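You operate a simulated robot arm through the tools that you are given. There is no shell and no other tool. Be economical: measure what you need, move in short steps, check, and stop when the job is done.

Carry out the task below with a simulated two-armed robot. There is one attempt and no reset: what you move stays moved.

JOB
Stop the toast with the red button before it burns, then toast it again on 2.
Fine: let it pop up by itself, then switch the toaster off at the wall.

It is judged by the outcome, as a careful person would: the job done as asked, and still so three seconds after it is handed in. It fails if anything else is knocked over, pushed out of place, dropped, spilled or broken.

ROBOT AND FRAMES
Two 7-joint arms with fingered hands on one trunk, on a base that drives. Base frame: it is fixed to the floor where the robot stands at the start and does not move with it; the origin is under the middle of the robot, x ahead of it, y to its left, z up. Units: mm, rad, N and s.
The left shoulder is at the start at [77, 125, 1131], the right one opposite. With the tool pointing down near the work surface each hand reaches from about 440 to 820 mm from the robot's upright axis, wherever it stands, measured 20 degrees to its own side. Places, roughly: blue button [500, -200, 1000]; browning dial [500, -300, 1000]; kettle wall switch [900, -400, 1200]; red button [500, -200, 1000]; slow cooker wall switch [900, 0, 1200]; toaster [700, -200, 1000]; toaster lever [600, -200, 1000]; toaster wall switch [900, -100, 1200]. Payload 3.6 kg a hand.
The TCP of each hand is the grasp point between the finger pads, 30 mm short of the fingertips. In the tool frame z runs along the fingers and y along their closing line. The gripper opens to 104 mm. The gripper's body begins 35 mm behind the TCP. The gripper is a hand of 4 fingers: y runs from the thumb to the fingers, the wrist lies at [-15, -104, -178] in the tool frame, and closing takes about 1.5 s.
Orientation is that of the tool frame in the base frame, as a unit quaternion [w, x, y, z]. With the fingers straight down and the wrist toward the robot, the tool's x, y and z point along [0, 1, 0], [1, 0, 0] and [0, 0, -1] of the base frame.

CONTROLS
- The arms move only by the tool nudge_tool. It takes "left_commands", "right_commands" or both (then of equal length, played together; a hand with none holds still); each is a list of rows, each an object (a shift or turn left out is 0, a gripper value left out holds the last) with "travel": the shift along the tool's x, y, z in mm, a list of three; "angular": the turn, a rotation vector about the tool's x, y, z in degrees, a list of three; "claw": the closure, from 0 (fully open) to 1 (shut). In form: [{"travel": [x, y, z], "angular": [rx, ry, rz], "claw": claw}, ...]. A call has 1 to 12 rows; each row shifts and turns the commanded pose from where the row before left it, along the tool's axes as they then stand. Each row takes 0.2 s and may step no farther than 50 mm and 0.15 rad from the row before; otherwise, or with a gripper value out of range, the whole call is refused. A pose out of reach is approached as far as the arm can. The call stops where the force on the tool passes 40 N (or 10 N more than at its start, if that is more) or the arm is blocked; 0.2 s more then pass. The fingers move at their own pace (about 72 mm/s each) and stop on an object; they squeeze with about 26 N. The grip force told is the motor's: it shows also when the fingers shut on nothing. Time passes only in rows, and 0.2 s behind the last, so rows that do not move let the fingers close. It gives the time, the measured TCP pose, the force on the tool (base axes), the opening and the grip force at its end, in the units of the frame above (readings bear some noise), with the torque about the TCP (base axes, N m) and any sound that the robot's microphone picked up.
- Cameras (640 x 400 px; columns grow to the right, rows downward): "scene" is now at [190.9, -21.2, 1327.4]; the picture's right is [-0.28, -0.96, 0.00], its down [-0.03, 0.01, -1.00] and it looks along [0.96, -0.28, -0.03] (base axes); focal length 214 px, centre (320, 200). "left" rides on the left gripper at [-61, -92, -130] in its tool frame; the picture's right is [-0.81, -0.28, 0.52], its down [0.53, -0.71, 0.46] and it looks along [0.24, 0.64, 0.73] (tool axes); focal length 275 px, centre (320, 200). "right" rides on the right gripper at [61, -92, -130] in its tool frame; the picture's right is [-0.81, 0.27, -0.52], its down [-0.53, -0.71, 0.46] and it looks along [-0.24, 0.65, 0.72] (tool axes); focal length 275 px, centre (320, 200). There is no depth. A picture from a camera that has moved, and an enlarged one, comes with that camera's place and axes in the base frame and with its lens. The place of the scene camera against the robot may be out by one fixed shift of up to 12 mm in any direction.
- get_image(camera): a new picture of that camera. The clock stands still meanwhile.
- raise_lower(by): slides the trunk up (or, below 0, down) by that many mm; the arms and the scene camera ride with it, the base frame stays. It gives what a move gives, with no picture.
- drive_base(legs): drives the robot by 1 to 6 legs, each [ahead, left, turn to the left] in mm, mm and rad, along the robot's own axes; the way and the turn of a leg run together, so that a leg with both is an arc; at most 1500 mm and 3.142 rad a leg. The arms and the cameras ride along, it lands a little off, and it stops where it bumps. It gives what a move gives.
- grasp_type(shape, hand): the hand has 4 fingers and takes this shape, open, in about a second: jaw (thumb against the fingers, like two jaws); tri (thumb and two fingers); tip (a fingertip pinch); poke (one finger out to press); point (the index stretched); flat (the hand flat); cup (the hand cupped); fist (a fist). The gripper value then closes the fingers along that shape, each until it touches; the sizes above hold for jaw. It gives what a move gives, with no picture.
- aim_head(pan, tilt): turns the head with the scene camera to pan (to the left, within 1.396 rad either way) and tilt (down, from -0.506 to 1.204), counted from straight ahead of the robot. It gives what a move gives.
- zoom(camera, box): a new picture of the part [left, top, right, bottom] of that camera's present view, enlarged. The clock stands still meanwhile.
- finish_job(): hands the job in; it is judged then, once.

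Work in short steps. Places have to be worked out from the pictures, the camera data and where the tool is seen: move nearer, look again, correct. Check each grasp and each placing, and mend what went wrong. You have 120 turns and 88 pictures in all, those below and enlarged ones among them. Open the grippers and draw the arms clear of the work before you hand the job in, unless the task says otherwise; then end with one line.

The tools are called after "Emit:" as a command line: name --argument value ..., lists and objects as JSON in quotes. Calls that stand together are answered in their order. nudge_tool: Moves the arms, as the interface text tells. Its arguments: {"type":"object","properties":{"left_commands":{"type":"array","items":{"type":"object","properties":{"travel":{"type":"array","items":{"type":"number"}},"angular":{"type":"array","items":{"type":"number"}},"claw":{"type":"number"}}}},"right_commands":{"type":"array","items":{"type":"object","properties":{"travel":{"type":"array","items":{"type":"number"}},"angular":{"type":"array","items":{"type":"number"}},"claw":{"type":"number"}}}}},"required":[]} The other tools are called the same way: raise_lower (by) slides the trunk up or down; grasp_type (shape, hand) gives the hand a shape; drive_base (legs) drives the base; aim_head (pan, tilt) turns the head that bears the scene camera; get_image (camera) takes a picture; zoom (camera, box) takes an enlarged picture of a part of a camera's view; finish_job () hands the job in.

At the start:

```text
t: 0.0
left_ee_pos: [484.2, 18.9, 1422.3]
left_tcp_rot: [0.001, 0.707, 0.707, 0.0]
left_wrist_force: [1.5, -0.1, 0.1]
left_wrist_torque: [0.04, -0.01, -0.02]
left_opening: 103.5
left_grasp_force: 0.0
left_shape: jaw
right_ee_pos: [382.4, -296.0, 1442.8]
right_tcp_rot: [0.001, 0.708, 0.707, 0.0]
right_wrist_force: [0.1, -0.5, -0.7]
right_wrist_torque: [0.0, 0.0, 0.01]
right_opening: 103.7
right_grasp_force: 0.1
right_shape: jaw
trunk travel left (down, up): [-364.0, 172.0]
robot x, y, heading: [-2.1, -0.1, 0.004]
head pan, tilt: [-0.283, 0.033]
```

scene: 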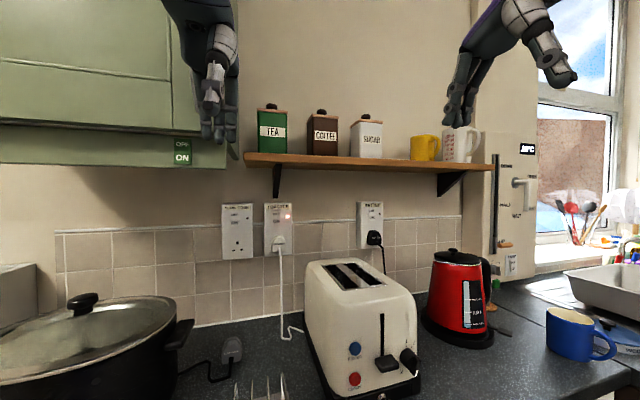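
right: 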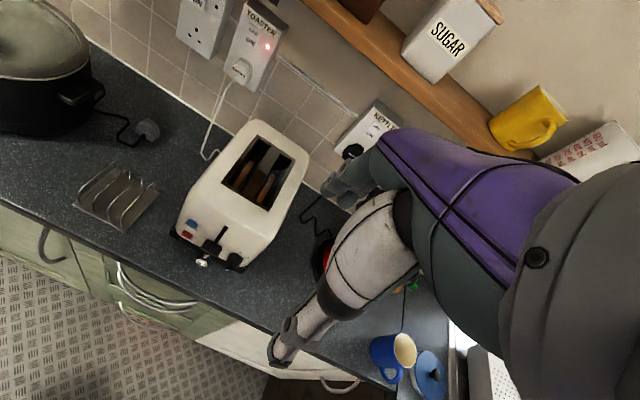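
left: 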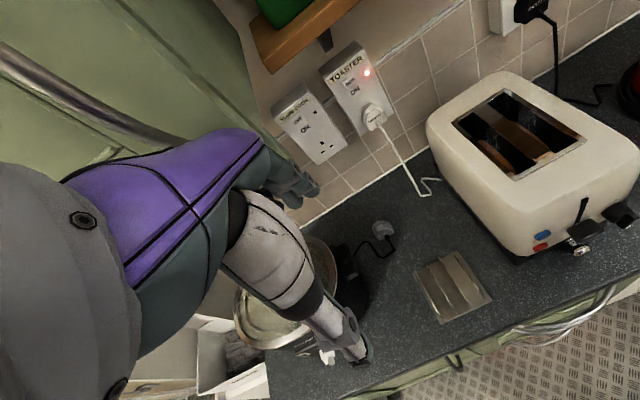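

The toaster is running, with its lever down. I'll zoom in on its front and on the wall switches.

Emit:
zoom --camera "scene" --box '[290, 250, 450, 400]'

Emit:
zoom --camera "scene" --box '[210, 190, 310, 265]'

Emit:
zoom --camera "right" --box '[160, 110, 320, 280]'

```text
2.67 times, centred on (370, 325) of scene
camera zoom: at [190.9, -21.2, 1327.4], right [-0.28, -0.96, 0.0], down [-0.03, 0.01, -1.0], along [0.96, -0.28, -0.03], focal length 572 px, centre (187, -133)
```

zoom: 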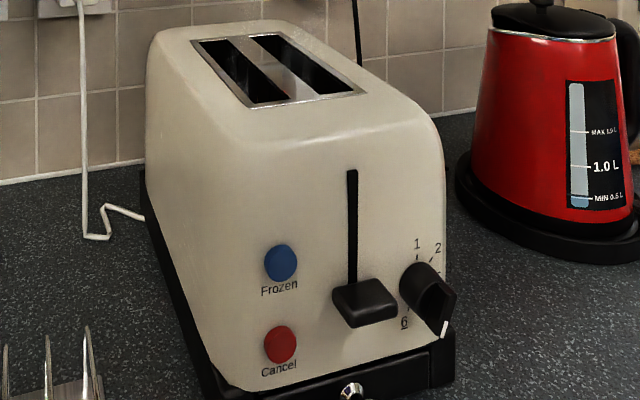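

```text
5.33 times, centred on (260, 228) of scene
camera zoom: at [190.9, -21.2, 1327.4], right [-0.28, -0.96, 0.0], down [-0.03, 0.01, -1.0], along [0.96, -0.28, -0.03], focal length 1144 px, centre (640, 53)
```

zoom: 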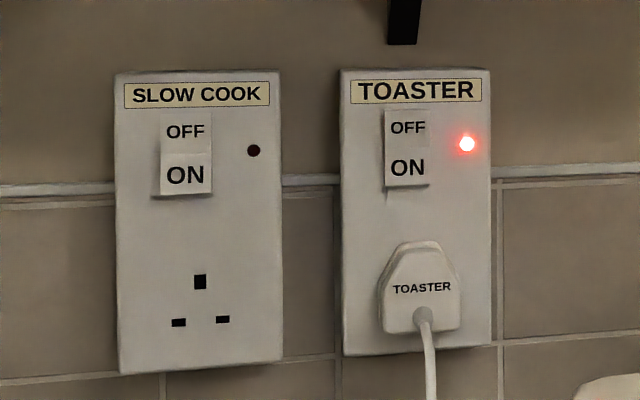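

```text
2.35 times, centred on (240, 195) of right
camera zoom: at [291.4, -236.5, 1575.4], right [0.27, -0.81, 0.52], down [-0.71, -0.53, -0.46], along [0.65, -0.24, -0.72], focal length 648 px, centre (508, 212)
```

zoom: 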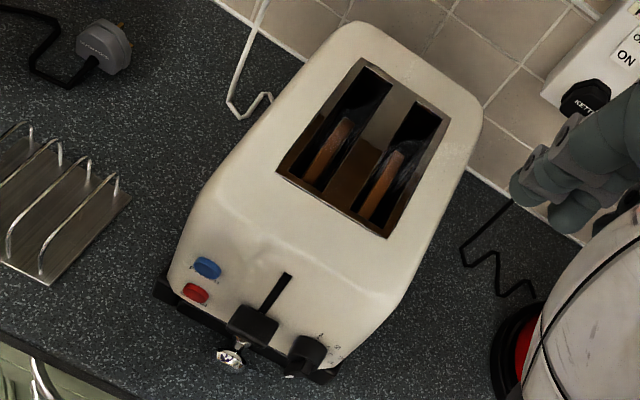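

Using the scene and right-hand views together, I put red at about (536,-188,992), blue at z≈1049, the lever at (527,-247,1014), the dial at (526,-296,1017) and the wall switch near (900,-79,1260). I'll put the right hand into the poke shape and move it toward the red button while tilting it.

Emit:
grasp_type --hand "right" --shape "poke"

Emit:
nudge_tool --right_commands '[{"travel": [18, 5, 40], "angular": [-8, 0, 0]}, {"travel": [18, -2, 45], "angular": [-8, 0, 0]}, {"travel": [18, -9, 44], "angular": [-8, 0, 0]}, {"travel": [18, -15, 42], "angular": [-8, 0, 0]}, {"travel": [18, -21, 40], "angular": [-8, 0, 0]}, {"travel": [18, -27, 35], "angular": [-5, 0, 0]}]'

Emit:
get_image --camera "scene"

Emit:
get_image --camera "right"

```text
t: 0.9
left_ee_pos: [484.0, 18.5, 1422.8]
left_tcp_rot: [-0.001, 0.707, 0.707, 0.0]
left_wrist_force: [0.3, -0.3, -0.4]
left_wrist_torque: [0.01, 0.03, -0.03]
left_opening: 103.6
left_grasp_force: 0.1
left_shape: jaw
right_ee_pos: [382.3, -296.4, 1444.6]
right_tcp_rot: [-0.001, 0.707, 0.707, 0.0]
right_wrist_force: [0.3, -0.1, 0.2]
right_wrist_torque: [0.0, -0.02, -0.01]
right_opening: 0.1
right_grasp_force: 0.1
right_shape: poke
trunk travel left (down, up): [-364.0, 172.0]
robot x, y, heading: [2.0, 0.8, 0.002]
head pan, tilt: [-0.283, 0.033]
```

```text
t: 2.3
left_ee_pos: [486.5, 18.6, 1421.5]
left_tcp_rot: [0.0, 0.707, 0.707, -0.001]
left_wrist_force: [1.3, 0.5, -1.3]
left_wrist_torque: [0.01, 0.0, -0.03]
left_opening: 103.7
left_grasp_force: 0.0
left_shape: jaw
right_ee_pos: [462.3, -193.4, 1234.0]
right_tcp_rot: [0.27, 0.653, 0.654, 0.27]
right_wrist_force: [0.2, 0.6, 0.0]
right_wrist_torque: [0.02, 0.02, -0.02]
right_opening: 0.0
right_grasp_force: 0.1
right_shape: poke
right hand out of reach, approached as far as the arm can: row 5, 6
trunk travel left (down, up): [-364.0, 172.0]
robot x, y, heading: [2.2, -2.4, -0.0]
head pan, tilt: [-0.283, 0.033]
```

```text
81 pictures are left
camera scene: at [192.4, -20.4, 1327.2], right [-0.28, -0.96, 0.0], down [-0.03, 0.01, -1.0], along [0.96, -0.28, -0.03], focal length 214 px, centre (320, 200)
```

scene: 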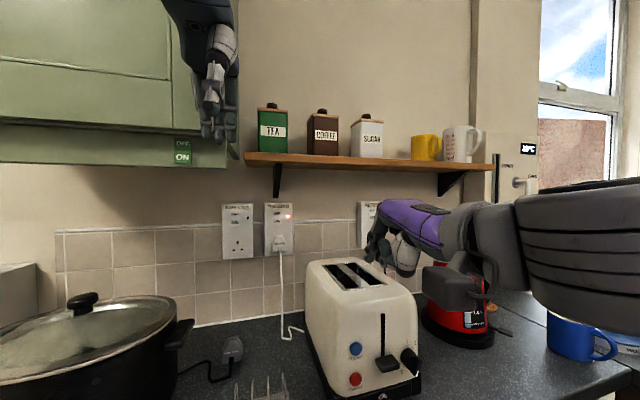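

```text
80 pictures are left
camera right: at [305.5, -133.4, 1263.5], right [-0.17, -0.81, 0.56], down [-0.18, -0.53, -0.83], along [0.97, -0.24, -0.06], focal length 275 px, centre (320, 200)
```

right: 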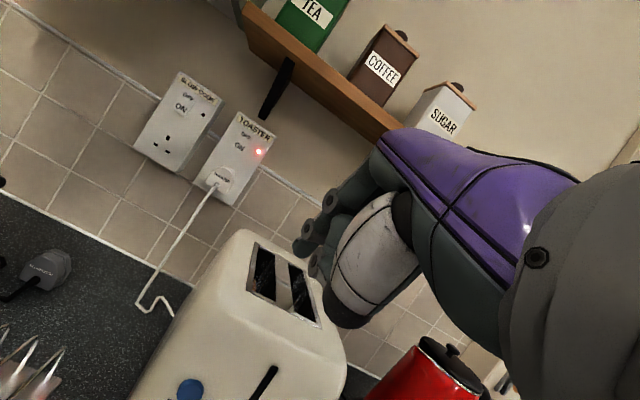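

The arm is folded too tightly at this distance, so I'll back the base up 170 mm and zoom in on the hand to find the fingertip.

Emit:
drive_base --legs '[[-170, 0, 0]]'

Emit:
zoom --camera "scene" --box '[300, 180, 460, 300]'

Emit:
zoom --camera "right" --box '[260, 120, 420, 340]'

```text
t: 3.8
left_ee_pos: [318.2, 18.1, 1422.3]
left_tcp_rot: [0.0, 0.707, 0.707, 0.0]
left_wrist_force: [-0.2, -0.9, 0.3]
left_wrist_torque: [0.02, -0.04, -0.01]
left_opening: 103.7
left_grasp_force: 0.1
left_shape: jaw
right_ee_pos: [294.2, -196.6, 1236.4]
right_tcp_rot: [0.27, 0.653, 0.653, 0.271]
right_wrist_force: [0.6, -0.1, -0.4]
right_wrist_torque: [0.01, -0.02, 0.03]
right_opening: 0.0
right_grasp_force: 0.0
right_shape: poke
trunk travel left (down, up): [-364.0, 172.0]
robot x, y, heading: [-164.7, 0.6, -0.003]
head pan, tilt: [-0.283, 0.033]
```

```text
3.33 times, centred on (380, 240) of scene
camera zoom: at [24.8, -21.3, 1327.4], right [-0.28, -0.96, 0.0], down [-0.03, 0.01, -1.0], along [0.96, -0.28, -0.03], focal length 715 px, centre (120, 67)
```

zoom: 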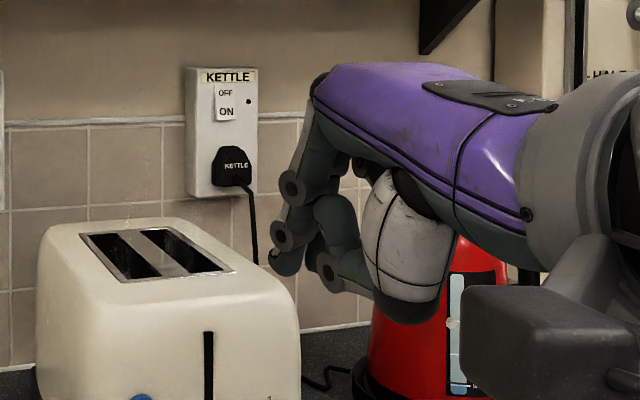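

```text
1.82 times, centred on (340, 230) of right
camera zoom: at [138.1, -134.6, 1264.3], right [-0.17, -0.81, 0.56], down [-0.18, -0.53, -0.83], along [0.97, -0.24, -0.06], focal length 500 px, centre (284, 146)
```

zoom: 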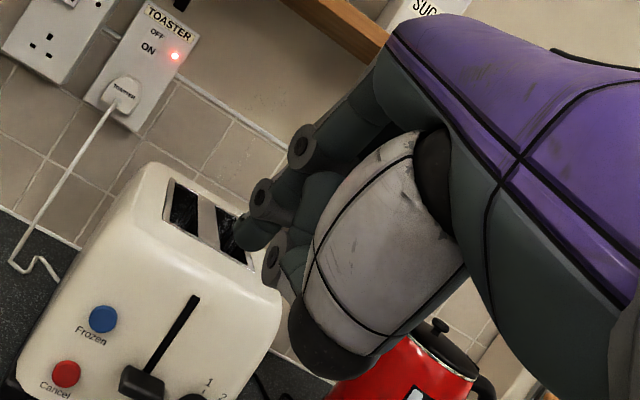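

The poke finger bends back toward the thumb, so its knuckle could hit the blue button. I'll switch to the stretched-index shape and look again.

Emit:
grasp_type --hand "right" --shape "point"

Emit:
zoom --camera "scene" --box '[300, 180, 460, 300]'

Emit:
zoom --camera "right" --box '[180, 120, 420, 340]'

```text
t: 4.7
left_ee_pos: [318.2, 17.8, 1422.2]
left_tcp_rot: [0.0, 0.707, 0.707, -0.001]
left_wrist_force: [0.0, 0.0, 0.6]
left_wrist_torque: [-0.01, 0.03, 0.0]
left_opening: 103.6
left_grasp_force: 0.1
left_shape: jaw
right_ee_pos: [294.2, -195.8, 1236.6]
right_tcp_rot: [0.271, 0.654, 0.653, 0.271]
right_wrist_force: [0.5, -0.2, -0.2]
right_wrist_torque: [0.02, -0.01, 0.0]
right_opening: 0.0
right_grasp_force: 0.1
right_shape: point
trunk travel left (down, up): [-364.0, 172.0]
robot x, y, heading: [-164.5, 0.2, 0.003]
head pan, tilt: [-0.283, 0.033]
```

```text
3.33 times, centred on (380, 240) of scene
camera zoom: at [25.4, -21.3, 1327.4], right [-0.28, -0.96, 0.0], down [-0.03, 0.01, -1.0], along [0.96, -0.28, -0.03], focal length 715 px, centre (120, 67)
```

zoom: 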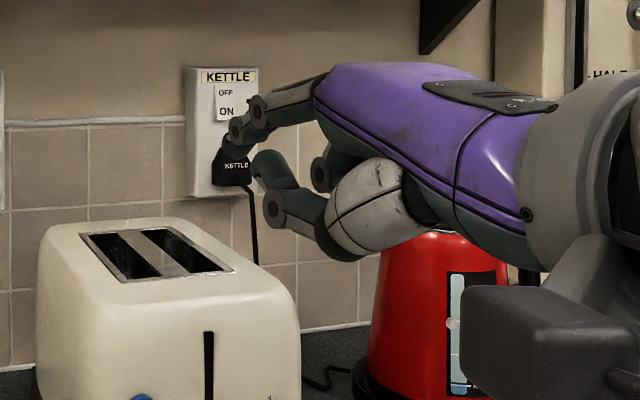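

```text
1.82 times, centred on (300, 230) of right
camera zoom: at [138.6, -134.6, 1264.2], right [-0.17, -0.81, 0.56], down [-0.18, -0.53, -0.83], along [0.97, -0.24, -0.06], focal length 500 px, centre (356, 146)
```

zoom: 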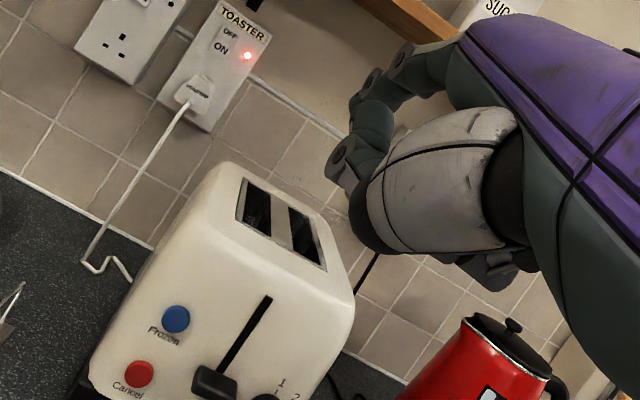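

The poke geometry works out after all: its knuckle sits about 28 mm behind the tip, and the tip is about 38 mm ahead of the TCP. I'll return to poke, pitch 10° more and move to just in front of the red button.

Emit:
grasp_type --hand "right" --shape "poke"

Emit:
nudge_tool --right_commands '[{"angular": [-5, 0, 0]}, {"angular": [-5, 0, 0]}, {"travel": [0, -17.4, 42]}, {"travel": [0, -17.4, 42]}, {"travel": [0, -17.4, 42]}, {"travel": [0, -17.4, 42]}, {"travel": [0, -17.4, 42]}, {"travel": [0, -17.4, 42]}]'

Emit:
aim_head --pan -0.3 --tilt 0.5

Emit:
get_image --camera "scene"

Emit:
get_image --camera "right"

```text
t: 5.5
left_ee_pos: [319.7, 18.1, 1421.7]
left_tcp_rot: [0.0, 0.707, 0.707, 0.0]
left_wrist_force: [-0.2, 0.0, -0.6]
left_wrist_torque: [-0.02, 0.02, 0.01]
left_opening: 103.7
left_grasp_force: 0.1
left_shape: jaw
right_ee_pos: [295.4, -195.5, 1236.6]
right_tcp_rot: [0.271, 0.654, 0.653, 0.27]
right_wrist_force: [0.1, -0.3, -0.8]
right_wrist_torque: [0.01, -0.01, -0.02]
right_opening: 0.0
right_grasp_force: 0.1
right_shape: poke
trunk travel left (down, up): [-364.0, 172.0]
robot x, y, heading: [-167.4, 1.4, -0.005]
head pan, tilt: [-0.283, 0.033]
```

```text
t: 7.3
left_ee_pos: [318.0, 17.0, 1422.3]
left_tcp_rot: [0.0, 0.707, 0.707, 0.0]
left_wrist_force: [-0.1, 0.0, 0.3]
left_wrist_torque: [0.01, 0.04, 0.03]
left_opening: 103.9
left_grasp_force: 0.0
left_shape: jaw
right_ee_pos: [352.0, -197.5, 1194.4]
right_tcp_rot: [0.327, 0.627, 0.627, 0.327]
right_wrist_force: [0.4, -0.1, 0.1]
right_wrist_torque: [0.01, 0.03, 0.02]
right_opening: 0.0
right_grasp_force: 0.0
right_shape: poke
right hand out of reach, approached as far as the arm can: row 1, 2, 4, 5, 6, 7, 8
trunk travel left (down, up): [-364.0, 172.0]
robot x, y, heading: [-169.5, 1.7, -0.001]
head pan, tilt: [-0.283, 0.033]
```

```text
t: 8.3
left_ee_pos: [319.2, 18.2, 1421.8]
left_tcp_rot: [0.0, 0.707, 0.707, 0.001]
left_wrist_force: [0.3, -0.2, 0.2]
left_wrist_torque: [0.0, -0.01, 0.0]
left_opening: 103.6
left_grasp_force: 0.1
left_shape: jaw
right_ee_pos: [351.5, -197.0, 1195.1]
right_tcp_rot: [0.327, 0.627, 0.627, 0.327]
right_wrist_force: [1.1, -0.2, 0.6]
right_wrist_torque: [0.03, 0.01, 0.01]
right_opening: 0.3
right_grasp_force: 0.1
right_shape: poke
trunk travel left (down, up): [-364.0, 172.0]
robot x, y, heading: [-163.0, -0.3, 0.002]
head pan, tilt: [-0.3, 0.499]
```

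```text
75 pictures are left
camera scene: at [25.0, -22.9, 1284.4], right [-0.3, -0.95, 0.0], down [-0.46, 0.14, -0.88], along [0.84, -0.26, -0.48], focal length 214 px, centre (320, 200)
```

scene: 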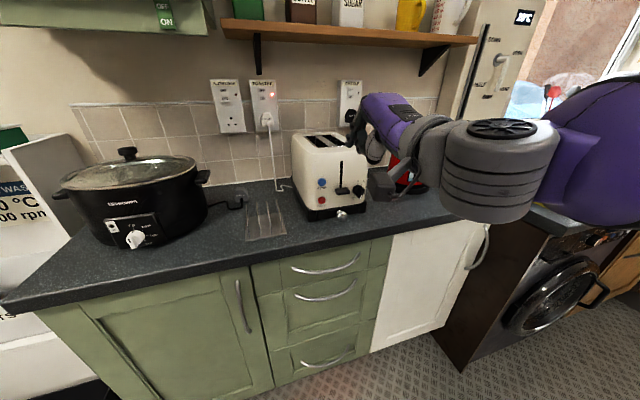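

```text
74 pictures are left
camera right: at [193.0, -136.4, 1195.4], right [-0.27, -0.81, 0.52], down [-0.04, -0.53, -0.85], along [0.96, -0.24, 0.11], focal length 275 px, centre (320, 200)
```

right: 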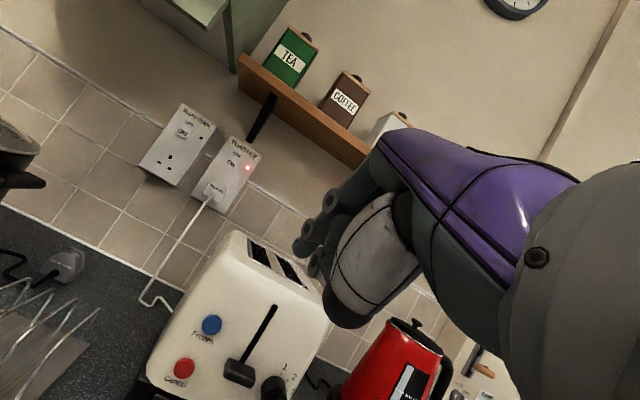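

The arm still isn't reaching because the wrist is too close to the shoulder. I'll back up another 140 mm and continue toward the button.

Emit:
drive_base --legs '[[-140, 0, 0]]'

Emit:
nudge_tool --right_commands '[{"travel": [0, -2, 40]}, {"travel": [0, -2, 40]}]'

```text
t: 9.6
left_ee_pos: [178.9, 19.3, 1422.4]
left_tcp_rot: [-0.001, 0.706, 0.709, 0.0]
left_wrist_force: [0.8, -0.1, 0.5]
left_wrist_torque: [-0.04, 0.02, -0.02]
left_opening: 103.6
left_grasp_force: 0.0
left_shape: jaw
right_ee_pos: [214.6, -194.7, 1194.3]
right_tcp_rot: [0.327, 0.627, 0.627, 0.326]
right_wrist_force: [0.0, 0.5, -0.3]
right_wrist_torque: [0.0, 0.0, -0.03]
right_opening: 0.0
right_grasp_force: 0.0
right_shape: poke
trunk travel left (down, up): [-364.0, 172.0]
robot x, y, heading: [-302.2, 0.4, 0.002]
head pan, tilt: [-0.3, 0.499]
```

```text
t: 10.2
left_ee_pos: [180.2, 19.7, 1421.4]
left_tcp_rot: [0.0, 0.706, 0.709, 0.0]
left_wrist_force: [0.2, 0.0, 0.0]
left_wrist_torque: [-0.04, 0.01, 0.0]
left_opening: 103.7
left_grasp_force: 0.1
left_shape: jaw
right_ee_pos: [216.2, -195.1, 1194.9]
right_tcp_rot: [0.326, 0.626, 0.628, 0.327]
right_wrist_force: [0.7, -0.6, 0.2]
right_wrist_torque: [-0.01, 0.0, -0.04]
right_opening: 0.0
right_grasp_force: 0.1
right_shape: poke
right hand out of reach, approached as far as the arm can: row 1, 2
trunk travel left (down, up): [-364.0, 172.0]
robot x, y, heading: [-303.3, -1.2, 0.007]
head pan, tilt: [-0.3, 0.499]
```

The arm hasn't moved, so a joint limit may be blocking it at this height. I'll try going straight ahead.

Emit:
nudge_tool --right_commands '[{"travel": [0, 25, 36]}, {"travel": [0, 25, 36]}, {"travel": [0, 25, 36]}]'

```text
t: 11.0
left_ee_pos: [182.3, 18.0, 1421.3]
left_tcp_rot: [-0.001, 0.706, 0.709, -0.001]
left_wrist_force: [1.0, 0.1, -1.0]
left_wrist_torque: [0.0, 0.0, 0.03]
left_opening: 103.9
left_grasp_force: 0.0
left_shape: jaw
right_ee_pos: [345.5, -212.1, 1205.9]
right_tcp_rot: [0.324, 0.627, 0.63, 0.324]
right_wrist_force: [0.0, 0.3, -0.4]
right_wrist_torque: [0.03, -0.01, 0.01]
right_opening: 0.0
right_grasp_force: 0.0
right_shape: poke
right hand out of reach, approached as far as the arm can: row 2, 3
trunk travel left (down, up): [-364.0, 172.0]
robot x, y, heading: [-303.4, 2.6, -0.001]
head pan, tilt: [-0.3, 0.499]
```

It moved ahead fine. Now I'll try going down from here.

Emit:
nudge_tool --right_commands '[{"travel": [5, -32, 23]}, {"travel": [5, -32, 23]}, {"travel": [5, -32, 23]}]'

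```text
t: 11.8
left_ee_pos: [182.1, 18.8, 1422.1]
left_tcp_rot: [0.001, 0.706, 0.708, 0.0]
left_wrist_force: [-1.0, -0.6, 0.3]
left_wrist_torque: [0.01, -0.04, 0.03]
left_opening: 103.5
left_grasp_force: 0.1
left_shape: jaw
right_ee_pos: [337.5, -229.6, 1187.1]
right_tcp_rot: [0.317, 0.627, 0.635, 0.321]
right_wrist_force: [0.1, -0.3, 0.1]
right_wrist_torque: [-0.01, 0.02, 0.03]
right_opening: 0.0
right_grasp_force: 0.1
right_shape: poke
right hand out of reach, approached as far as the arm can: row 1, 2, 3
trunk travel left (down, up): [-364.0, 172.0]
robot x, y, heading: [-303.1, -1.3, 0.002]
head pan, tilt: [-0.3, 0.499]
```

The wrist limit depends on height relative to the shoulder, so I'll lower the trunk to bring the hand to button height. The hand is well in front of the counter.

Emit:
raise_lower --by -190

Emit:
nudge_tool --right_commands '[{"travel": [17, 6, 8]}, {"travel": [17, 10, 20]}]'

Emit:
get_image --camera "scene"

Emit:
get_image --camera "right"

```text
t: 13.9
left_ee_pos: [262.7, 20.2, 1159.5]
left_tcp_rot: [-0.06, 0.703, 0.706, -0.061]
left_wrist_force: [-0.1, -0.4, -0.8]
left_wrist_torque: [0.03, -0.01, -0.02]
left_opening: 103.9
left_grasp_force: 0.2
left_shape: jaw
right_ee_pos: [378.6, -229.1, 897.7]
right_tcp_rot: [0.259, 0.653, 0.661, 0.263]
right_wrist_force: [0.9, -0.5, -0.9]
right_wrist_torque: [0.0, 0.02, -0.01]
right_opening: 0.0
right_grasp_force: 0.1
right_shape: poke
trunk travel left (down, up): [-174.0, 362.0]
robot x, y, heading: [-305.7, 2.8, 0.003]
head pan, tilt: [-0.3, 0.499]
```

```text
t: 14.5
left_ee_pos: [263.3, 19.7, 1159.0]
left_tcp_rot: [-0.06, 0.703, 0.706, -0.063]
left_wrist_force: [-0.6, -0.4, 0.6]
left_wrist_torque: [0.01, 0.0, -0.03]
left_opening: 103.8
left_grasp_force: 0.1
left_shape: jaw
right_ee_pos: [410.8, -199.0, 899.6]
right_tcp_rot: [0.255, 0.653, 0.663, 0.261]
right_wrist_force: [-0.8, -0.7, 0.1]
right_wrist_torque: [0.01, 0.03, 0.04]
right_opening: 0.0
right_grasp_force: 0.1
right_shape: poke
right hand out of reach, approached as far as the arm can: row 2
trunk travel left (down, up): [-174.0, 362.0]
robot x, y, heading: [-303.3, -1.3, 0.006]
head pan, tilt: [-0.3, 0.499]
```

```text
73 pictures are left
camera scene: at [-62.2, -22.1, 1090.4], right [-0.29, -0.96, 0.0], down [-0.46, 0.14, -0.88], along [0.84, -0.26, -0.48], focal length 214 px, centre (320, 200)
```

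scene: 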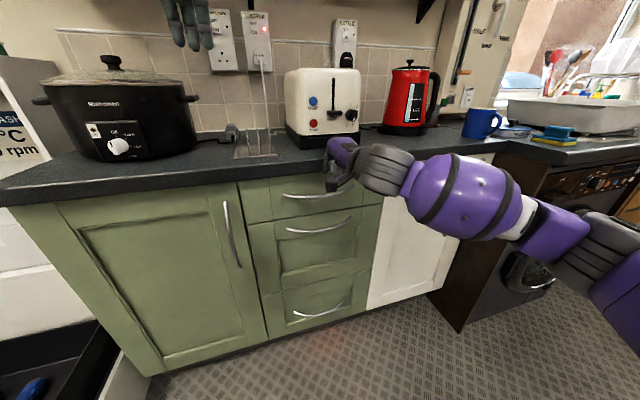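

```text
72 pictures are left
camera right: at [254.1, -141.5, 934.8], right [-0.14, -0.81, 0.56], down [-0.21, -0.53, -0.82], along [0.97, -0.23, -0.09], focal length 275 px, centre (320, 200)
```

right: 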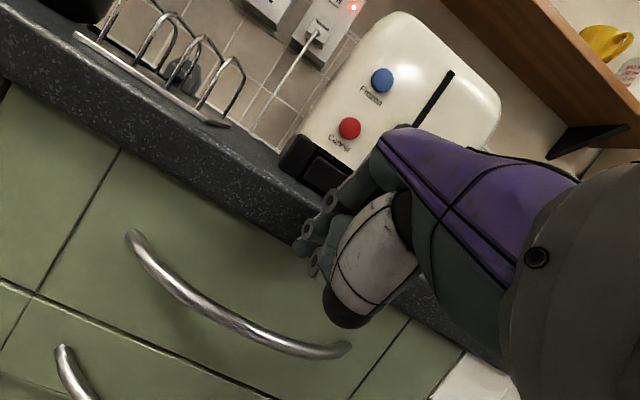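

Lowering the trunk dropped the hand further than expected and tipped it down. The arm is free now, so I'll go straight up about 105 mm while pitching to about 57°.

Emit:
nudge_tool --right_commands '[{"travel": [1, 24, -26], "angular": [-5, 0, 0]}, {"travel": [1, 26, -23], "angular": [-5, 0, 0]}, {"travel": [1, 28, -20], "angular": [-5, 0, 0]}]'

Emit:
get_image --camera "right"

Emit:
zoom --camera "scene" --box '[270, 60, 390, 160]'

```text
t: 15.3
left_ee_pos: [264.9, 19.1, 1158.6]
left_tcp_rot: [-0.06, 0.703, 0.706, -0.061]
left_wrist_force: [0.3, 0.6, 0.8]
left_wrist_torque: [0.0, 0.0, 0.01]
left_opening: 103.9
left_grasp_force: 0.1
left_shape: jaw
right_ee_pos: [406.9, -221.7, 1029.5]
right_tcp_rot: [0.33, 0.618, 0.629, 0.337]
right_wrist_force: [0.3, -0.2, 0.5]
right_wrist_torque: [0.01, 0.01, 0.02]
right_opening: 0.2
right_grasp_force: 0.0
right_shape: poke
right hand out of reach, approached as far as the arm can: row 1, 2, 3
trunk travel left (down, up): [-174.0, 362.0]
robot x, y, heading: [-302.9, -0.6, 0.005]
head pan, tilt: [-0.3, 0.499]
```

```text
71 pictures are left
camera right: at [247.4, -162.1, 1026.9], right [-0.26, -0.82, 0.52], down [-0.01, -0.53, -0.85], along [0.96, -0.23, 0.13], focal length 275 px, centre (320, 200)
```

right: 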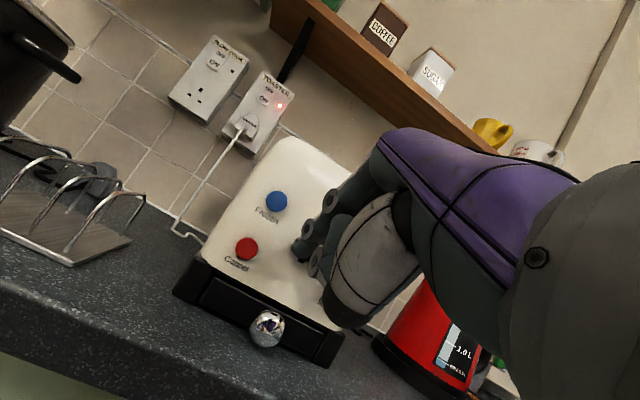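

```text
4.00 times, centred on (330, 110) of scene
camera zoom: at [-62.3, -22.2, 1090.4], right [-0.29, -0.96, 0.0], down [-0.46, 0.14, -0.88], along [0.84, -0.26, -0.48], focal length 858 px, centre (280, 560)
```

zoom: 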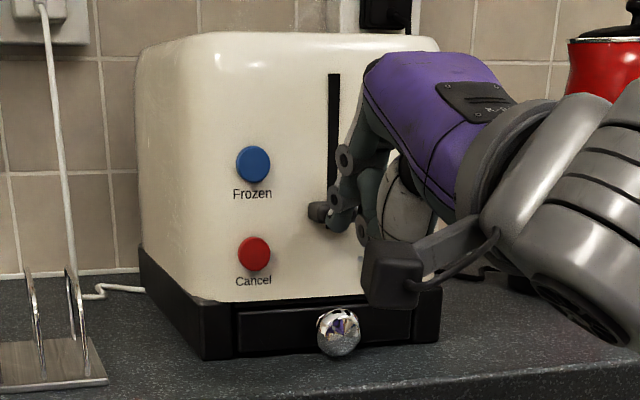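

Fresh views put the red button at (536,-189,990), and the fingertip is at about (444,-216,1015). I'll move to about 20 mm in front of it.

Emit:
nudge_tool --right_commands '[{"travel": [13.5, 0, 20]}, {"travel": [13.5, 5, 23]}, {"travel": [0, 7, 23]}]'

Emit:
zoom --camera "scene" --box '[270, 60, 390, 160]'

Emit:
get_image --camera "right"

```text
t: 16.1
left_ee_pos: [264.4, 19.7, 1158.9]
left_tcp_rot: [-0.06, 0.703, 0.706, -0.061]
left_wrist_force: [0.5, 0.6, 0.4]
left_wrist_torque: [0.0, -0.04, 0.0]
left_opening: 103.4
left_grasp_force: 0.0
left_shape: jaw
right_ee_pos: [406.7, -219.2, 1028.2]
right_tcp_rot: [0.33, 0.619, 0.629, 0.336]
right_wrist_force: [0.0, 0.2, -0.6]
right_wrist_torque: [-0.03, 0.01, 0.02]
right_opening: 0.1
right_grasp_force: 0.1
right_shape: poke
right hand out of reach, approached as far as the arm can: row 1, 2, 3
trunk travel left (down, up): [-174.0, 362.0]
robot x, y, heading: [-305.1, -1.5, 0.005]
head pan, tilt: [-0.3, 0.499]
```

```text
4.00 times, centred on (330, 110) of scene
camera zoom: at [-62.4, -22.2, 1090.4], right [-0.29, -0.96, 0.0], down [-0.46, 0.14, -0.88], along [0.84, -0.26, -0.48], focal length 858 px, centre (280, 560)
```

zoom: 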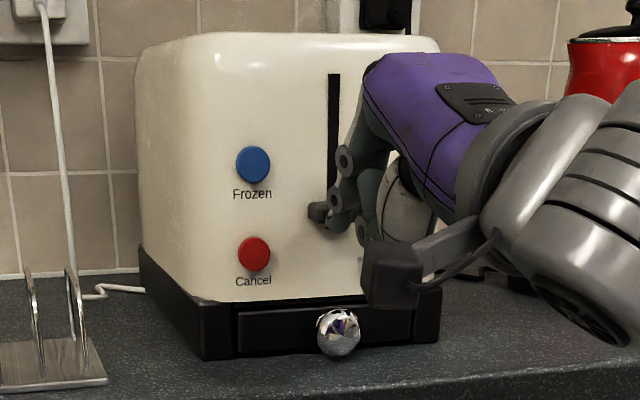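

```text
68 pictures are left
camera right: at [247.3, -162.1, 1026.7], right [-0.26, -0.82, 0.52], down [-0.01, -0.53, -0.85], along [0.96, -0.23, 0.13], focal length 275 px, centre (320, 200)
```

right: 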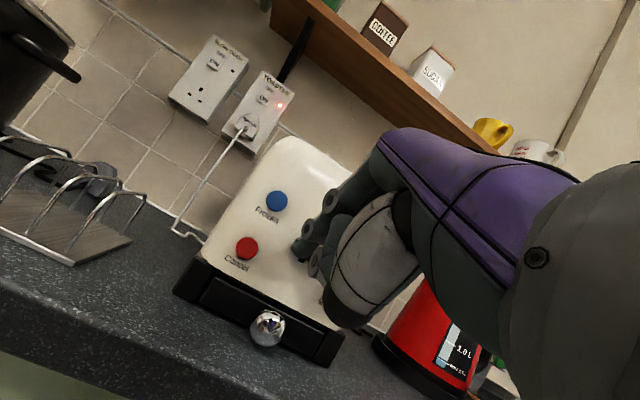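

The arm is at a joint limit again. I'll hold this hand pose and position it with the trunk and base: lower the trunk a little, then drive left and ahead.

Emit:
raise_lower --by -15

Emit:
drive_base --legs '[[0, 27, 0], [55, 0, 0]]'

Emit:
get_image --camera "right"

Emit:
zoom --camera "scene" --box '[270, 60, 390, 160]'

```text
t: 16.7
left_ee_pos: [268.2, 19.3, 1138.2]
left_tcp_rot: [-0.061, 0.704, 0.704, -0.064]
left_wrist_force: [-0.8, -0.6, -0.1]
left_wrist_torque: [-0.01, -0.02, 0.0]
left_opening: 103.5
left_grasp_force: 0.0
left_shape: jaw
right_ee_pos: [413.0, -219.4, 1004.6]
right_tcp_rot: [0.325, 0.621, 0.632, 0.332]
right_wrist_force: [-1.1, 0.0, -0.1]
right_wrist_torque: [0.02, 0.02, 0.01]
right_opening: 0.0
right_grasp_force: 0.1
right_shape: poke
trunk travel left (down, up): [-159.0, 377.0]
robot x, y, heading: [-307.0, 5.4, 0.002]
head pan, tilt: [-0.3, 0.499]
```

```text
t: 18.1
left_ee_pos: [324.7, 46.2, 1136.8]
left_tcp_rot: [-0.062, 0.704, 0.705, -0.064]
left_wrist_force: [0.2, -0.3, -0.3]
left_wrist_torque: [0.01, 0.03, 0.0]
left_opening: 103.9
left_grasp_force: 0.1
left_shape: jaw
right_ee_pos: [469.4, -192.7, 1002.9]
right_tcp_rot: [0.325, 0.621, 0.632, 0.332]
right_wrist_force: [-0.2, 0.9, 0.2]
right_wrist_torque: [0.0, 0.0, -0.02]
right_opening: 0.1
right_grasp_force: 0.1
right_shape: poke
trunk travel left (down, up): [-159.0, 377.0]
robot x, y, heading: [-245.8, 24.0, 0.002]
head pan, tilt: [-0.3, 0.499]
```

```text
67 pictures are left
camera right: at [309.5, -134.8, 1002.9], right [-0.25, -0.82, 0.52], down [-0.02, -0.53, -0.85], along [0.97, -0.23, 0.12], focal length 275 px, centre (320, 200)
```

right: 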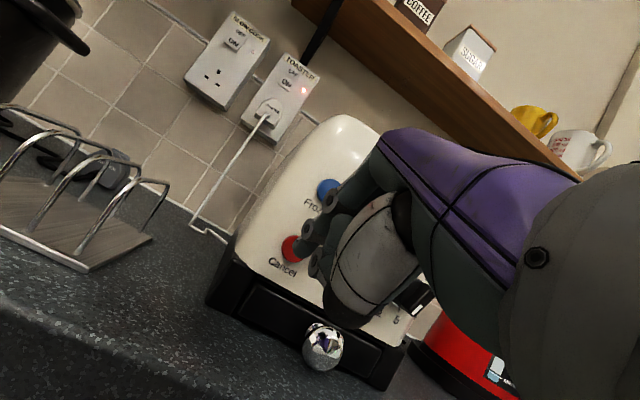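

```text
4.00 times, centred on (330, 110) of scene
camera zoom: at [-0.5, 5.1, 1073.0], right [-0.29, -0.96, 0.0], down [-0.46, 0.14, -0.88], along [0.84, -0.26, -0.48], focal length 858 px, centre (280, 560)
```

zoom: 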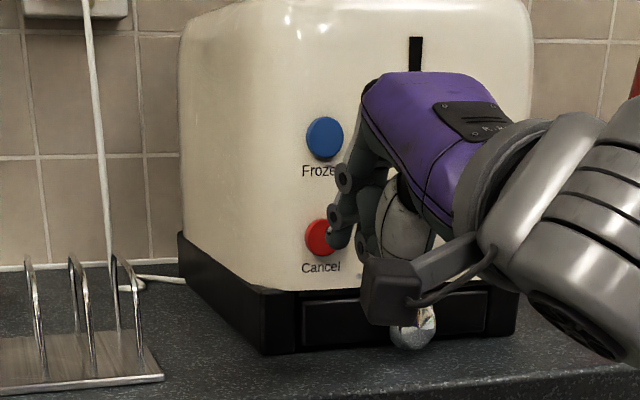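

The fingertip is at about (506,-187,990), lined up with the red button and about 25 mm short. I'll press forward with small arm steps.

Emit:
nudge_tool --right_commands '[{"travel": [0, 5.6, 8.3]}, {"travel": [0, 5.6, 8.3]}, {"travel": [0, 2.8, 4.1]}]'

```text
t: 18.9
left_ee_pos: [324.9, 47.0, 1137.2]
left_tcp_rot: [-0.061, 0.704, 0.705, -0.064]
left_wrist_force: [0.1, 0.7, 0.5]
left_wrist_torque: [-0.03, -0.01, 0.01]
left_opening: 103.8
left_grasp_force: 0.1
left_shape: jaw
right_ee_pos: [494.3, -193.5, 1004.8]
right_tcp_rot: [0.324, 0.621, 0.632, 0.33]
right_wrist_force: [0.6, -1.1, 0.3]
right_wrist_torque: [-0.01, 0.04, 0.01]
right_opening: 0.0
right_grasp_force: 0.1
right_shape: poke
trunk travel left (down, up): [-159.0, 377.0]
robot x, y, heading: [-243.3, 26.7, -0.0]
head pan, tilt: [-0.3, 0.499]
```

It advanced 25 mm with no contact force yet. I'll continue in 4–5 mm steps.

Emit:
nudge_tool --right_commands '[{"travel": [0, 1.8, 4]}, {"travel": [0, 1.8, 4]}, {"travel": [0, 1.8, 4]}]'

Emit:
get_image --camera "right"

Emit:
zoom --camera "scene" --box '[270, 30, 390, 130]'

```text
t: 19.7
left_ee_pos: [324.6, 47.2, 1138.9]
left_tcp_rot: [-0.062, 0.704, 0.705, -0.065]
left_wrist_force: [0.1, 0.5, 1.2]
left_wrist_torque: [0.0, -0.04, 0.03]
left_opening: 103.4
left_grasp_force: 0.0
left_shape: jaw
right_ee_pos: [505.0, -191.5, 1004.4]
right_tcp_rot: [0.324, 0.619, 0.634, 0.332]
right_wrist_force: [-4.0, 4.7, 3.6]
right_wrist_torque: [-0.16, 0.03, 0.05]
right_opening: 0.0
right_grasp_force: 0.1
right_shape: poke
trunk travel left (down, up): [-159.0, 377.0]
robot x, y, heading: [-250.5, 28.1, 0.003]
head pan, tilt: [-0.3, 0.499]
heard: pop, click
```

```text
65 pictures are left
camera right: at [345.6, -134.5, 1003.4], right [-0.25, -0.82, 0.52], down [-0.02, -0.53, -0.85], along [0.97, -0.22, 0.12], focal length 275 px, centre (320, 200)
```

right: 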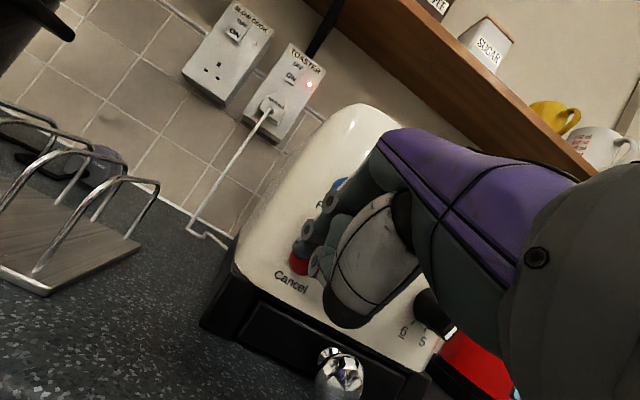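

```text
4.00 times, centred on (330, 80) of scene
camera zoom: at [-2.1, 5.9, 1073.4], right [-0.29, -0.96, 0.0], down [-0.46, 0.14, -0.88], along [0.84, -0.26, -0.48], focal length 858 px, centre (280, 680)
```

zoom: 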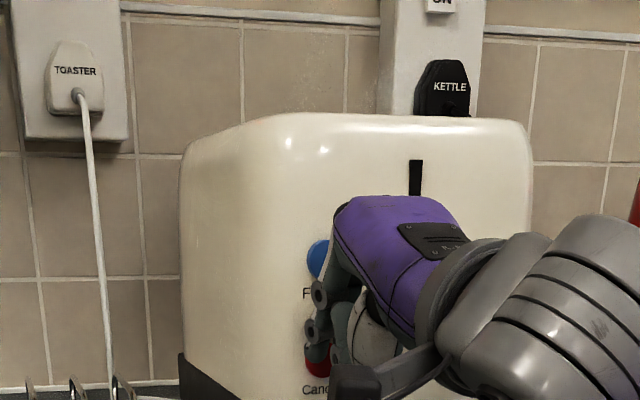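

A pop and a click were heard, so the toast was cancelled. I'll back away and look at the dial and lever.

Emit:
nudge_tool --right_commands '[{"travel": [0, -14, -20]}, {"travel": [0, -20, -30]}, {"travel": [0, -20, -30]}]'

Emit:
drive_base --legs '[[-60, 0, 0]]'

Emit:
zoom --camera "scene" --box '[270, 30, 390, 130]'

Emit:
get_image --camera "right"

```text
t: 20.5
left_ee_pos: [323.7, 47.4, 1137.9]
left_tcp_rot: [-0.062, 0.703, 0.705, -0.065]
left_wrist_force: [-0.2, -0.5, 0.3]
left_wrist_torque: [0.0, -0.01, -0.02]
left_opening: 103.8
left_grasp_force: 0.0
left_shape: jaw
right_ee_pos: [409.3, -195.1, 1000.2]
right_tcp_rot: [0.325, 0.622, 0.631, 0.332]
right_wrist_force: [-1.0, 1.1, 0.4]
right_wrist_torque: [-0.01, 0.0, 0.01]
right_opening: 0.0
right_grasp_force: 0.1
right_shape: poke
trunk travel left (down, up): [-159.0, 377.0]
robot x, y, heading: [-254.4, 27.2, 0.002]
head pan, tilt: [-0.3, 0.499]
```

```text
t: 21.4
left_ee_pos: [264.6, 46.5, 1138.2]
left_tcp_rot: [-0.062, 0.703, 0.706, -0.064]
left_wrist_force: [-0.6, -0.3, 0.3]
left_wrist_torque: [0.02, -0.03, -0.01]
left_opening: 103.7
left_grasp_force: 0.1
left_shape: jaw
right_ee_pos: [349.3, -195.3, 1001.9]
right_tcp_rot: [0.326, 0.621, 0.631, 0.332]
right_wrist_force: [0.2, -0.4, -0.4]
right_wrist_torque: [-0.01, -0.02, 0.02]
right_opening: 0.0
right_grasp_force: 0.1
right_shape: poke
trunk travel left (down, up): [-159.0, 377.0]
robot x, y, heading: [-308.6, 28.3, -0.001]
head pan, tilt: [-0.3, 0.499]
```

```text
4.00 times, centred on (330, 80) of scene
camera zoom: at [-61.9, 5.0, 1073.4], right [-0.29, -0.96, 0.0], down [-0.46, 0.14, -0.88], along [0.84, -0.26, -0.48], focal length 858 px, centre (280, 680)
```

zoom: 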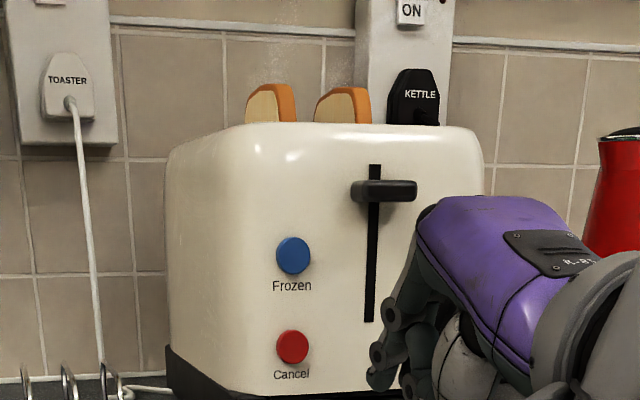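

```text
62 pictures are left
camera right: at [190.1, -136.9, 1001.4], right [-0.26, -0.82, 0.52], down [-0.02, -0.53, -0.85], along [0.97, -0.23, 0.12], focal length 275 px, centre (320, 200)
```

right: 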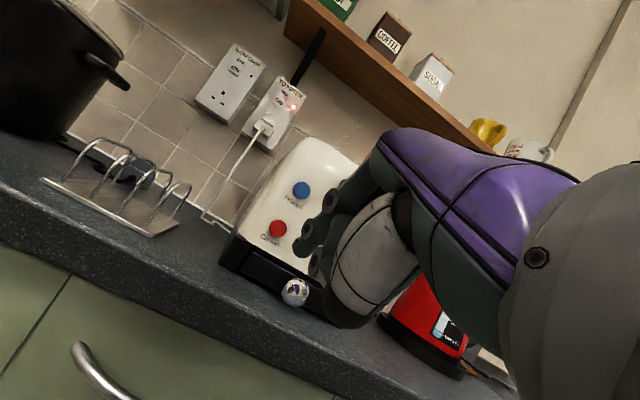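

The toast is up and the lever is at the top. Now I need to see the dial, so I'll move the hand right and down out of the view.

Emit:
nudge_tool --right_commands '[{"travel": [-45, 0, -10]}, {"travel": [-45, 0, -10]}, {"travel": [-45, 0, 0]}]'

Emit:
zoom --camera "scene" --box '[300, 60, 390, 130]'

Emit:
get_image --camera "right"

```text
t: 22.2
left_ee_pos: [265.3, 46.3, 1137.8]
left_tcp_rot: [-0.061, 0.703, 0.705, -0.064]
left_wrist_force: [-1.1, -0.5, -0.6]
left_wrist_torque: [0.01, 0.01, -0.01]
left_opening: 103.8
left_grasp_force: 0.0
left_shape: jaw
right_ee_pos: [335.7, -332.4, 1012.9]
right_tcp_rot: [0.326, 0.621, 0.631, 0.333]
right_wrist_force: [0.1, -0.5, 0.4]
right_wrist_torque: [0.01, -0.01, 0.03]
right_opening: 0.0
right_grasp_force: 0.0
right_shape: poke
trunk travel left (down, up): [-159.0, 377.0]
robot x, y, heading: [-310.1, 27.5, 0.003]
head pan, tilt: [-0.3, 0.499]
```

```text
5.71 times, centred on (345, 95) of scene
camera zoom: at [-61.3, 4.6, 1073.2], right [-0.29, -0.96, 0.0], down [-0.46, 0.14, -0.88], along [0.84, -0.26, -0.48], focal length 1226 px, centre (177, 800)
```

zoom: 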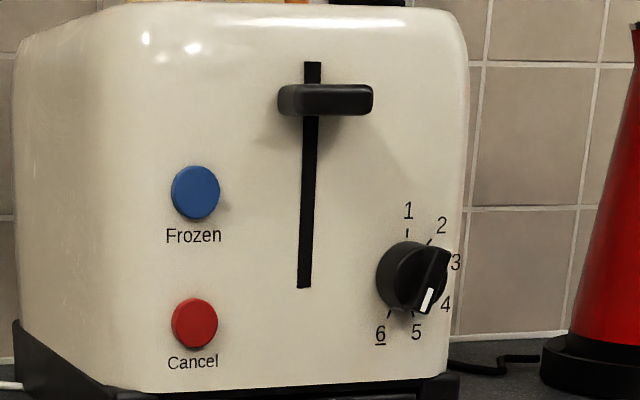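

```text
60 pictures are left
camera right: at [176.1, -273.4, 1012.4], right [-0.26, -0.82, 0.52], down [-0.02, -0.53, -0.85], along [0.97, -0.23, 0.12], focal length 275 px, centre (320, 200)
```

right: 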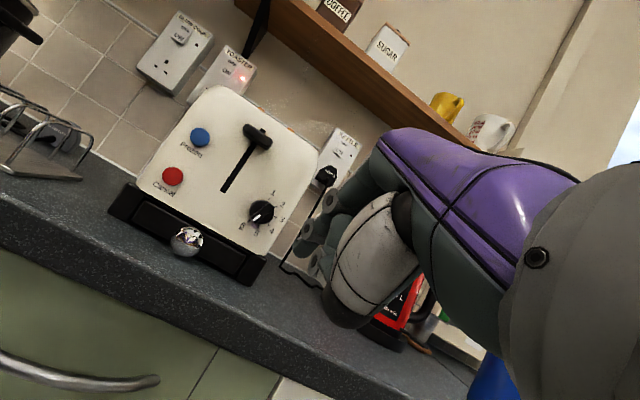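

I can see the dial face now. I'll zoom with the hand camera to read the pointer.

Emit:
zoom --camera "right" --box '[220, 170, 300, 250]'

Emit:
zoom --camera "scene" --box '[345, 85, 375, 125]'

```text
5.00 times, centred on (260, 210) of right
camera zoom: at [176.1, -273.4, 1012.4], right [-0.26, -0.82, 0.52], down [-0.02, -0.53, -0.85], along [0.97, -0.23, 0.12], focal length 1376 px, centre (620, 150)
```

zoom: 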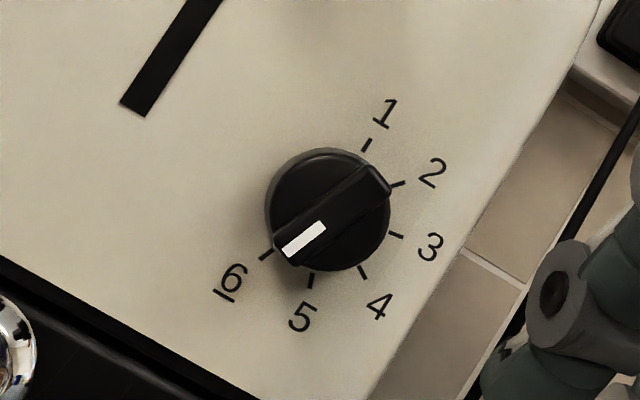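

```text
10.00 times, centred on (360, 105) of scene
camera zoom: at [-61.3, 4.6, 1073.2], right [-0.29, -0.96, 0.0], down [-0.46, 0.14, -0.88], along [0.84, -0.26, -0.48], focal length 2145 px, centre (-80, 1150)
```

zoom: 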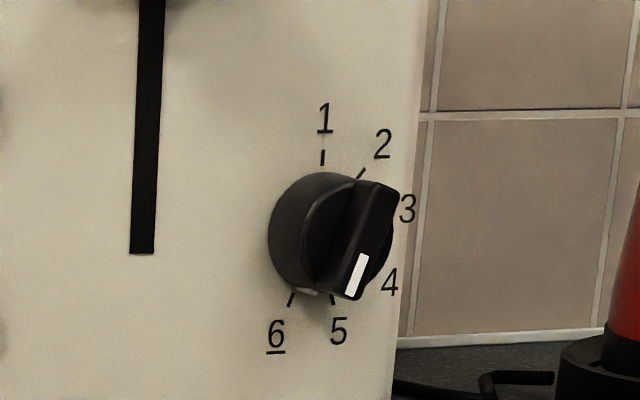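

The dial reads about 6, and the ticks are roughly 42° apart. To get to 2, the bar has to turn about 168° anticlockwise. I'll push its upper-right end left over the top and down the left side with the poke finger, so first I'll place the robot so the dial sits where the red button was relative to it.

Emit:
nudge_tool --right_commands '[{"travel": [35, 5, 0]}, {"travel": [35, 5, 0]}, {"travel": [35, 3, 0]}]'

Emit:
drive_base --legs '[[0, -107, 0], [60, 0, 0]]'

Emit:
zoom --camera "scene" --box '[250, 40, 390, 140]'

```text
t: 23.0
left_ee_pos: [264.7, 47.3, 1138.0]
left_tcp_rot: [-0.06, 0.703, 0.706, -0.065]
left_wrist_force: [-0.9, -0.1, -0.4]
left_wrist_torque: [-0.02, -0.01, 0.02]
left_opening: 103.8
left_grasp_force: 0.0
left_shape: jaw
right_ee_pos: [343.1, -223.7, 1024.0]
right_tcp_rot: [0.325, 0.621, 0.632, 0.332]
right_wrist_force: [-0.3, 0.6, -0.8]
right_wrist_torque: [0.01, 0.0, -0.06]
right_opening: 0.0
right_grasp_force: 0.0
right_shape: poke
trunk travel left (down, up): [-159.0, 377.0]
robot x, y, heading: [-306.3, 28.9, 0.004]
head pan, tilt: [-0.3, 0.499]
```

```text
t: 24.8
left_ee_pos: [325.1, -59.2, 1135.2]
left_tcp_rot: [-0.062, 0.704, 0.704, -0.065]
left_wrist_force: [-0.4, 0.1, -1.0]
left_wrist_torque: [-0.01, 0.02, -0.01]
left_opening: 103.8
left_grasp_force: 0.0
left_shape: jaw
right_ee_pos: [401.1, -331.2, 1023.3]
right_tcp_rot: [0.325, 0.622, 0.631, 0.331]
right_wrist_force: [0.2, -0.2, 0.0]
right_wrist_torque: [0.01, 0.01, 0.03]
right_opening: 0.2
right_grasp_force: 0.0
right_shape: poke
trunk travel left (down, up): [-159.0, 377.0]
robot x, y, heading: [-252.9, -79.3, 0.006]
head pan, tilt: [-0.3, 0.499]
```

```text
4.00 times, centred on (320, 90) of scene
camera zoom: at [-1.2, -101.4, 1073.0], right [-0.29, -0.96, 0.0], down [-0.46, 0.14, -0.88], along [0.84, -0.26, -0.48], focal length 858 px, centre (320, 640)
```

zoom: 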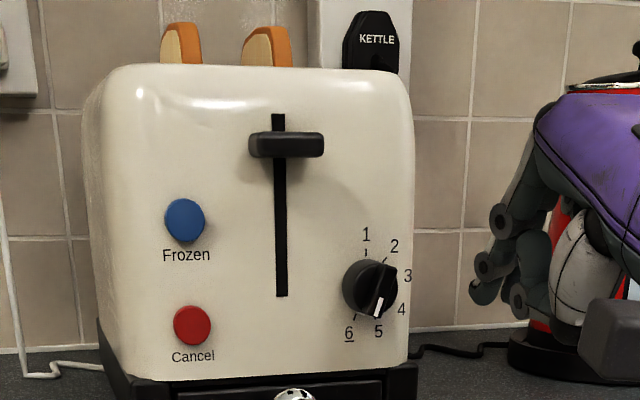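

The projections match: dial centre is about (545,-302,1010) and the bar front is at x≈522. I'll bring the fingertip forward to just right of the knob.

Emit:
nudge_tool --right_commands '[{"travel": [-2, 18, 22]}, {"travel": [-2, 18, 22]}, {"travel": [-1, 17, 24]}]'

Emit:
zoom --camera "scene" --box '[290, 60, 390, 130]'

```text
t: 25.6
left_ee_pos: [325.2, -59.6, 1136.5]
left_tcp_rot: [-0.062, 0.705, 0.704, -0.064]
left_wrist_force: [-0.1, 0.0, -0.6]
left_wrist_torque: [0.02, 0.0, 0.0]
left_opening: 103.8
left_grasp_force: 0.1
left_shape: jaw
right_ee_pos: [488.3, -336.4, 1026.4]
right_tcp_rot: [0.325, 0.622, 0.631, 0.331]
right_wrist_force: [0.0, 0.2, 0.7]
right_wrist_torque: [-0.02, 0.0, 0.0]
right_opening: 0.5
right_grasp_force: 0.1
right_shape: poke
trunk travel left (down, up): [-159.0, 377.0]
robot x, y, heading: [-248.9, -76.1, 0.001]
head pan, tilt: [-0.3, 0.499]
```

```text
5.71 times, centred on (340, 95) of scene
camera zoom: at [-1.5, -101.4, 1073.0], right [-0.29, -0.96, 0.0], down [-0.46, 0.14, -0.88], along [0.84, -0.26, -0.48], focal length 1226 px, centre (206, 800)
```

zoom: 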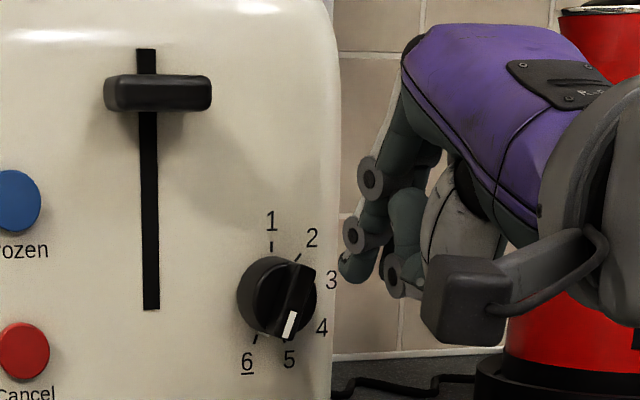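

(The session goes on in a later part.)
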